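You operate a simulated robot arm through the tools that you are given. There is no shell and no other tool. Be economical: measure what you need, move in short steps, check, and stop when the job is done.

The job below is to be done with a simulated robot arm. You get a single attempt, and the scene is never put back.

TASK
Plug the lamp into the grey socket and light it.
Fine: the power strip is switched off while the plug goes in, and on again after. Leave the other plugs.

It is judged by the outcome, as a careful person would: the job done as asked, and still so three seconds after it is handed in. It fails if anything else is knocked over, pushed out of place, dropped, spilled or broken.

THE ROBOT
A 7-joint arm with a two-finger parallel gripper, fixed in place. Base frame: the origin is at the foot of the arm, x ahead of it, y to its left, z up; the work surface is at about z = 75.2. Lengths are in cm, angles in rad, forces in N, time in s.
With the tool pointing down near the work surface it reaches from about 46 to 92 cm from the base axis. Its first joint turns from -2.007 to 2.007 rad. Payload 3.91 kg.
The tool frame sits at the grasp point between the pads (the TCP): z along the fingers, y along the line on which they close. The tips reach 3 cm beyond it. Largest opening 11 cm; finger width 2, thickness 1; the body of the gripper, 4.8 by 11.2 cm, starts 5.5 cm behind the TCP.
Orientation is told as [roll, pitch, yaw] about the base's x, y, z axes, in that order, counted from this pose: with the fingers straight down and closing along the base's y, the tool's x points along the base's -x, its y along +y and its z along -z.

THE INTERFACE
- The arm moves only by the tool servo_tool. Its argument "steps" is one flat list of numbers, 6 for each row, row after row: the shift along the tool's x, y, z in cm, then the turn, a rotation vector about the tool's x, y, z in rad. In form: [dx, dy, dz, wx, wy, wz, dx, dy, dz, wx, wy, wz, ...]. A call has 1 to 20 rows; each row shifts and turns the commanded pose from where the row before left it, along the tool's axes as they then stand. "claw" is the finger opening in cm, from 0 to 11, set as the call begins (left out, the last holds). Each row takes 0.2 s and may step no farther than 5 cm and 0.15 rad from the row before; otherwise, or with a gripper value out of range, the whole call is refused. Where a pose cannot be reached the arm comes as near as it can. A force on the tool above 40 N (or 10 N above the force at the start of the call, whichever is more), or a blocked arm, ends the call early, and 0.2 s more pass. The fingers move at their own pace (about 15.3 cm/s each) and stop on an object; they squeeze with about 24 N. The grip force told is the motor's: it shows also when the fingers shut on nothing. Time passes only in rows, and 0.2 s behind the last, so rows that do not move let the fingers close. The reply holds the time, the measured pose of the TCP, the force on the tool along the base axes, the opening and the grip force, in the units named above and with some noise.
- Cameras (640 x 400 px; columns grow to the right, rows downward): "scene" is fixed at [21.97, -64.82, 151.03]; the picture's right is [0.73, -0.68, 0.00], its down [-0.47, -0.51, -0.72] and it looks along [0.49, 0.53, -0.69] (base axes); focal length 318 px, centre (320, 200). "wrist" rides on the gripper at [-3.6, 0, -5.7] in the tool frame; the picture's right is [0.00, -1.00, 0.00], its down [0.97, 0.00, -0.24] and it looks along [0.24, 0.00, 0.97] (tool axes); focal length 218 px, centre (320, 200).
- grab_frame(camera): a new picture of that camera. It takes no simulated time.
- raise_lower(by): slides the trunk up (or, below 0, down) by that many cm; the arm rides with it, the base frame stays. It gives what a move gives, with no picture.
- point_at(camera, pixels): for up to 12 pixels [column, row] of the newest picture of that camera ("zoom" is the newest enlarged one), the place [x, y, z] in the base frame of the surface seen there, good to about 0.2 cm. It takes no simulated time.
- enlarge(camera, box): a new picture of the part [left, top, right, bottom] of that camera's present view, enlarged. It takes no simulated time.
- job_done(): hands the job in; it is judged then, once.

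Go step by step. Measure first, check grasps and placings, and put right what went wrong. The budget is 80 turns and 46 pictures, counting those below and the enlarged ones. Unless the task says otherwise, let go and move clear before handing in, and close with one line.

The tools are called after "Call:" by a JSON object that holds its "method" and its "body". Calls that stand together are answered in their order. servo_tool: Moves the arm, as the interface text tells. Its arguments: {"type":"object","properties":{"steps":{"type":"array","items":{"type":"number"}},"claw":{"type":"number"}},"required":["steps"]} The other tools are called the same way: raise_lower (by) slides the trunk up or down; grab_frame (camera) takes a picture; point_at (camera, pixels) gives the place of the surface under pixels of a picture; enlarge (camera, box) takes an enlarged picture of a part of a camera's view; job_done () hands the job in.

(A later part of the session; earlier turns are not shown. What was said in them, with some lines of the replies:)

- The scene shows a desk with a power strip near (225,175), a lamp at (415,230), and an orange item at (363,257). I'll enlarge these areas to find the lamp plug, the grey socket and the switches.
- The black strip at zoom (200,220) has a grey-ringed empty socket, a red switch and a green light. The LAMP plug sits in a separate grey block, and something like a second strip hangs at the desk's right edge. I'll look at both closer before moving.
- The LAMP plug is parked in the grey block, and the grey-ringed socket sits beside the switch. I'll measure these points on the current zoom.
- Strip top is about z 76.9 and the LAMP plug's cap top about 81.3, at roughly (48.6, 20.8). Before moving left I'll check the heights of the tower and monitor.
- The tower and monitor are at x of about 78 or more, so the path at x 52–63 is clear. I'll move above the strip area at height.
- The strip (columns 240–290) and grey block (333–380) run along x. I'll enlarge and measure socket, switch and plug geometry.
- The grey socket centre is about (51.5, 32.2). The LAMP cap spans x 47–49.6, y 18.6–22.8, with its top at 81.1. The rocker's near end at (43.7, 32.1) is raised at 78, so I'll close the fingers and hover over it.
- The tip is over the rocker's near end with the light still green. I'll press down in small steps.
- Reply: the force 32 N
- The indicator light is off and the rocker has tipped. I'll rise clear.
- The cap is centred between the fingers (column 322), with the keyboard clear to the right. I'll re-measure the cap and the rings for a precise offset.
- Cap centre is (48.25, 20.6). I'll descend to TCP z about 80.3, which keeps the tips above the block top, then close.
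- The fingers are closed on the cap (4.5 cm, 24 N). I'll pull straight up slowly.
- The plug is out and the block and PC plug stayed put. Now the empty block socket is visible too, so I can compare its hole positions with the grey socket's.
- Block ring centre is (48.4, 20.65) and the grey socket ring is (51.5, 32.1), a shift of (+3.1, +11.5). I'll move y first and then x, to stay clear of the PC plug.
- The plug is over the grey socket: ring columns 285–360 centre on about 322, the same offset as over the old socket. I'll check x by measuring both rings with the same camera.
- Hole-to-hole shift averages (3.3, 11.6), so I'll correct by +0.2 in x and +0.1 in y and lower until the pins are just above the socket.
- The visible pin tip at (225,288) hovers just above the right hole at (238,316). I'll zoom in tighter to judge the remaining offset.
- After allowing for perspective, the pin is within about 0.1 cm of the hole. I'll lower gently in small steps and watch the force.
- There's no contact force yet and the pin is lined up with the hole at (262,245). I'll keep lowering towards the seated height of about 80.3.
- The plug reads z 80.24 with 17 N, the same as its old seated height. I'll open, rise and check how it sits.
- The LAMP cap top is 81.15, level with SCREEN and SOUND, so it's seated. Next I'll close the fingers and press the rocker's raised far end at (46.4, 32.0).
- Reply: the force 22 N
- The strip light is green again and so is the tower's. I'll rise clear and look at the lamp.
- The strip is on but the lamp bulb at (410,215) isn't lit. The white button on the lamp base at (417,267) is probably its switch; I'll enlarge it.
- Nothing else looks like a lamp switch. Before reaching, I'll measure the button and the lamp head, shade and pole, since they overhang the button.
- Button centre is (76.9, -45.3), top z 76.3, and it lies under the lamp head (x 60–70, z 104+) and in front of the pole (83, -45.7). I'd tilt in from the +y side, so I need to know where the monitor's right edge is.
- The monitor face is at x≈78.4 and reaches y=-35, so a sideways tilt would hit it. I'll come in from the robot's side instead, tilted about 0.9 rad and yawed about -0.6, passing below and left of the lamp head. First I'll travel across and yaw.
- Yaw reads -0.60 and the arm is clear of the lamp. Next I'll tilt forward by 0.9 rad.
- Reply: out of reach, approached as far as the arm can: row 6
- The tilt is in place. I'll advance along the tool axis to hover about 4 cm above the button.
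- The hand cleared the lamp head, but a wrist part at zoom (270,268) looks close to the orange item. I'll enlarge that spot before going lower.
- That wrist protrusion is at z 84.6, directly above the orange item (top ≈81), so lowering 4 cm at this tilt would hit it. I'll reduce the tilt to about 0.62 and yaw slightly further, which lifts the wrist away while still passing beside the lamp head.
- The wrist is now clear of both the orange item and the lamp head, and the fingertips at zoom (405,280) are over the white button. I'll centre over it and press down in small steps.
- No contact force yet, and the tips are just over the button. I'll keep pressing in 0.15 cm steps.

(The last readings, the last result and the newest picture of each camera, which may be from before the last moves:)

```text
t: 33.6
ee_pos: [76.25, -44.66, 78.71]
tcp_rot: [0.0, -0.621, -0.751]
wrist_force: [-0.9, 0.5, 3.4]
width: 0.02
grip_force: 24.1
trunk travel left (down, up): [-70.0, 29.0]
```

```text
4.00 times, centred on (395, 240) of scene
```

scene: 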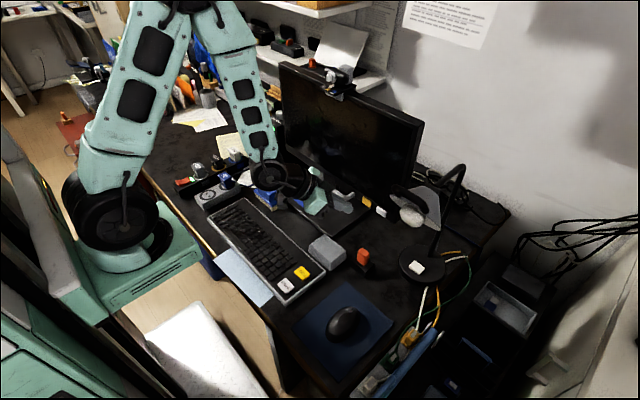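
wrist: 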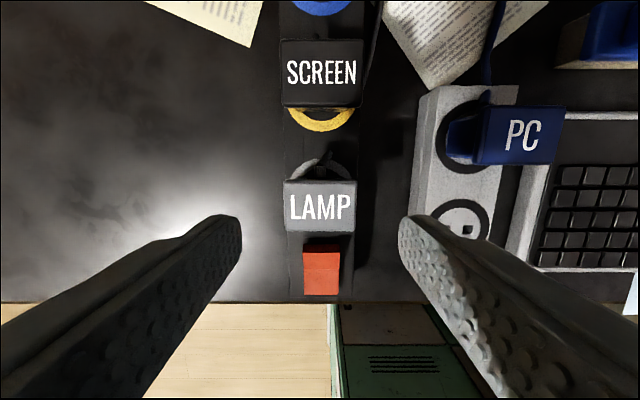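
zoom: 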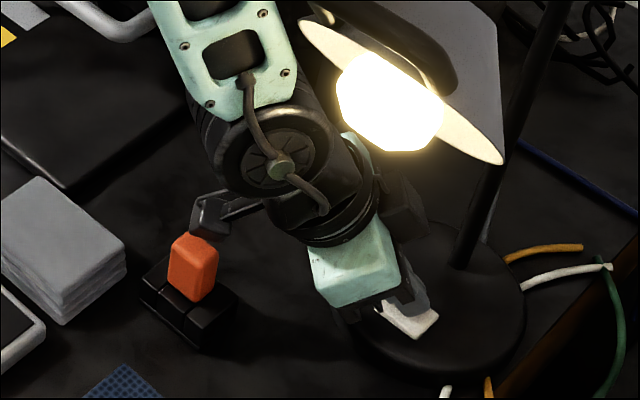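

The lamp is lit. I'll lift straight off the button, then back away to the left and up.

Call:
{"method": "servo_tool", "body": {"steps": [-0.29, 0, -0.41, 0, 0, 0, -0.87, 0, -1.22, 0, 0, 0, 1.475, 0.77, -1.055, 0, 0, 0, 1.475, 0.77, -1.055, 0, 0, 0, 0.67, 0.1, -3.92, 0, 0, 0, 0.67, 0.1, -3.92, 0, 0, 0, 0.67, 0.1, -3.92, 0, 0, 0, 0.67, 0.1, -3.92, 0, 0, 0, 0.67, 0.1, -3.92, 0, 0, 0, 0, 0, 0, 0, 0, 0]}}

Call:
{"method": "grab_frame", "body": {"camera": "scene"}}

```text
t: 35.8
ee_pos: [64.63, -30.92, 94.8]
tcp_rot: [-0.001, -0.62, -0.749]
wrist_force: [-0.5, -0.3, -0.1]
width: 0.02
grip_force: 24.0
trunk travel left (down, up): [-70.0, 29.0]
```

```text
6 pictures are left
```

scene: 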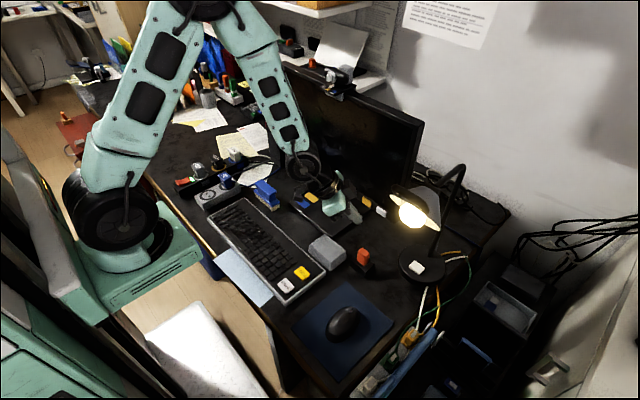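

The lamp is still lit with the arm clear. I'll take one last look at the strip.

Call:
{"method": "enlarge", "body": {"camera": "scene", "box": [165, 120, 285, 220]}}

```text
4.00 times, centred on (225, 170) of scene
```

zoom: 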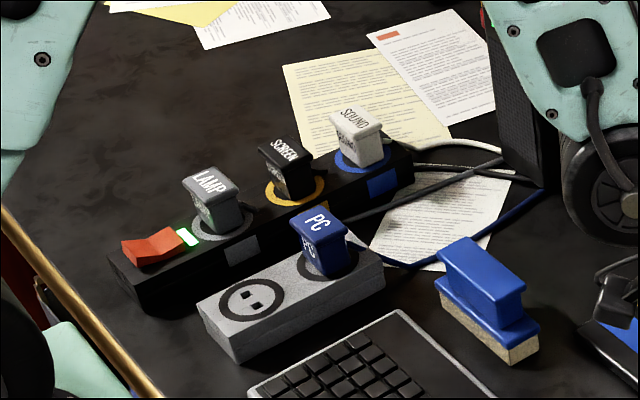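

The strip light is green, LAMP is seated in the grey socket, the other plugs haven't moved and the lamp is lit, so I'm handing in.

Call:
{"method": "job_done", "body": {}}

```text
The job is handed in.
```

The lamp is plugged into the grey socket and lit; the power strip was switched off while the plug went in and is on again, and the other plugs were left as they were.
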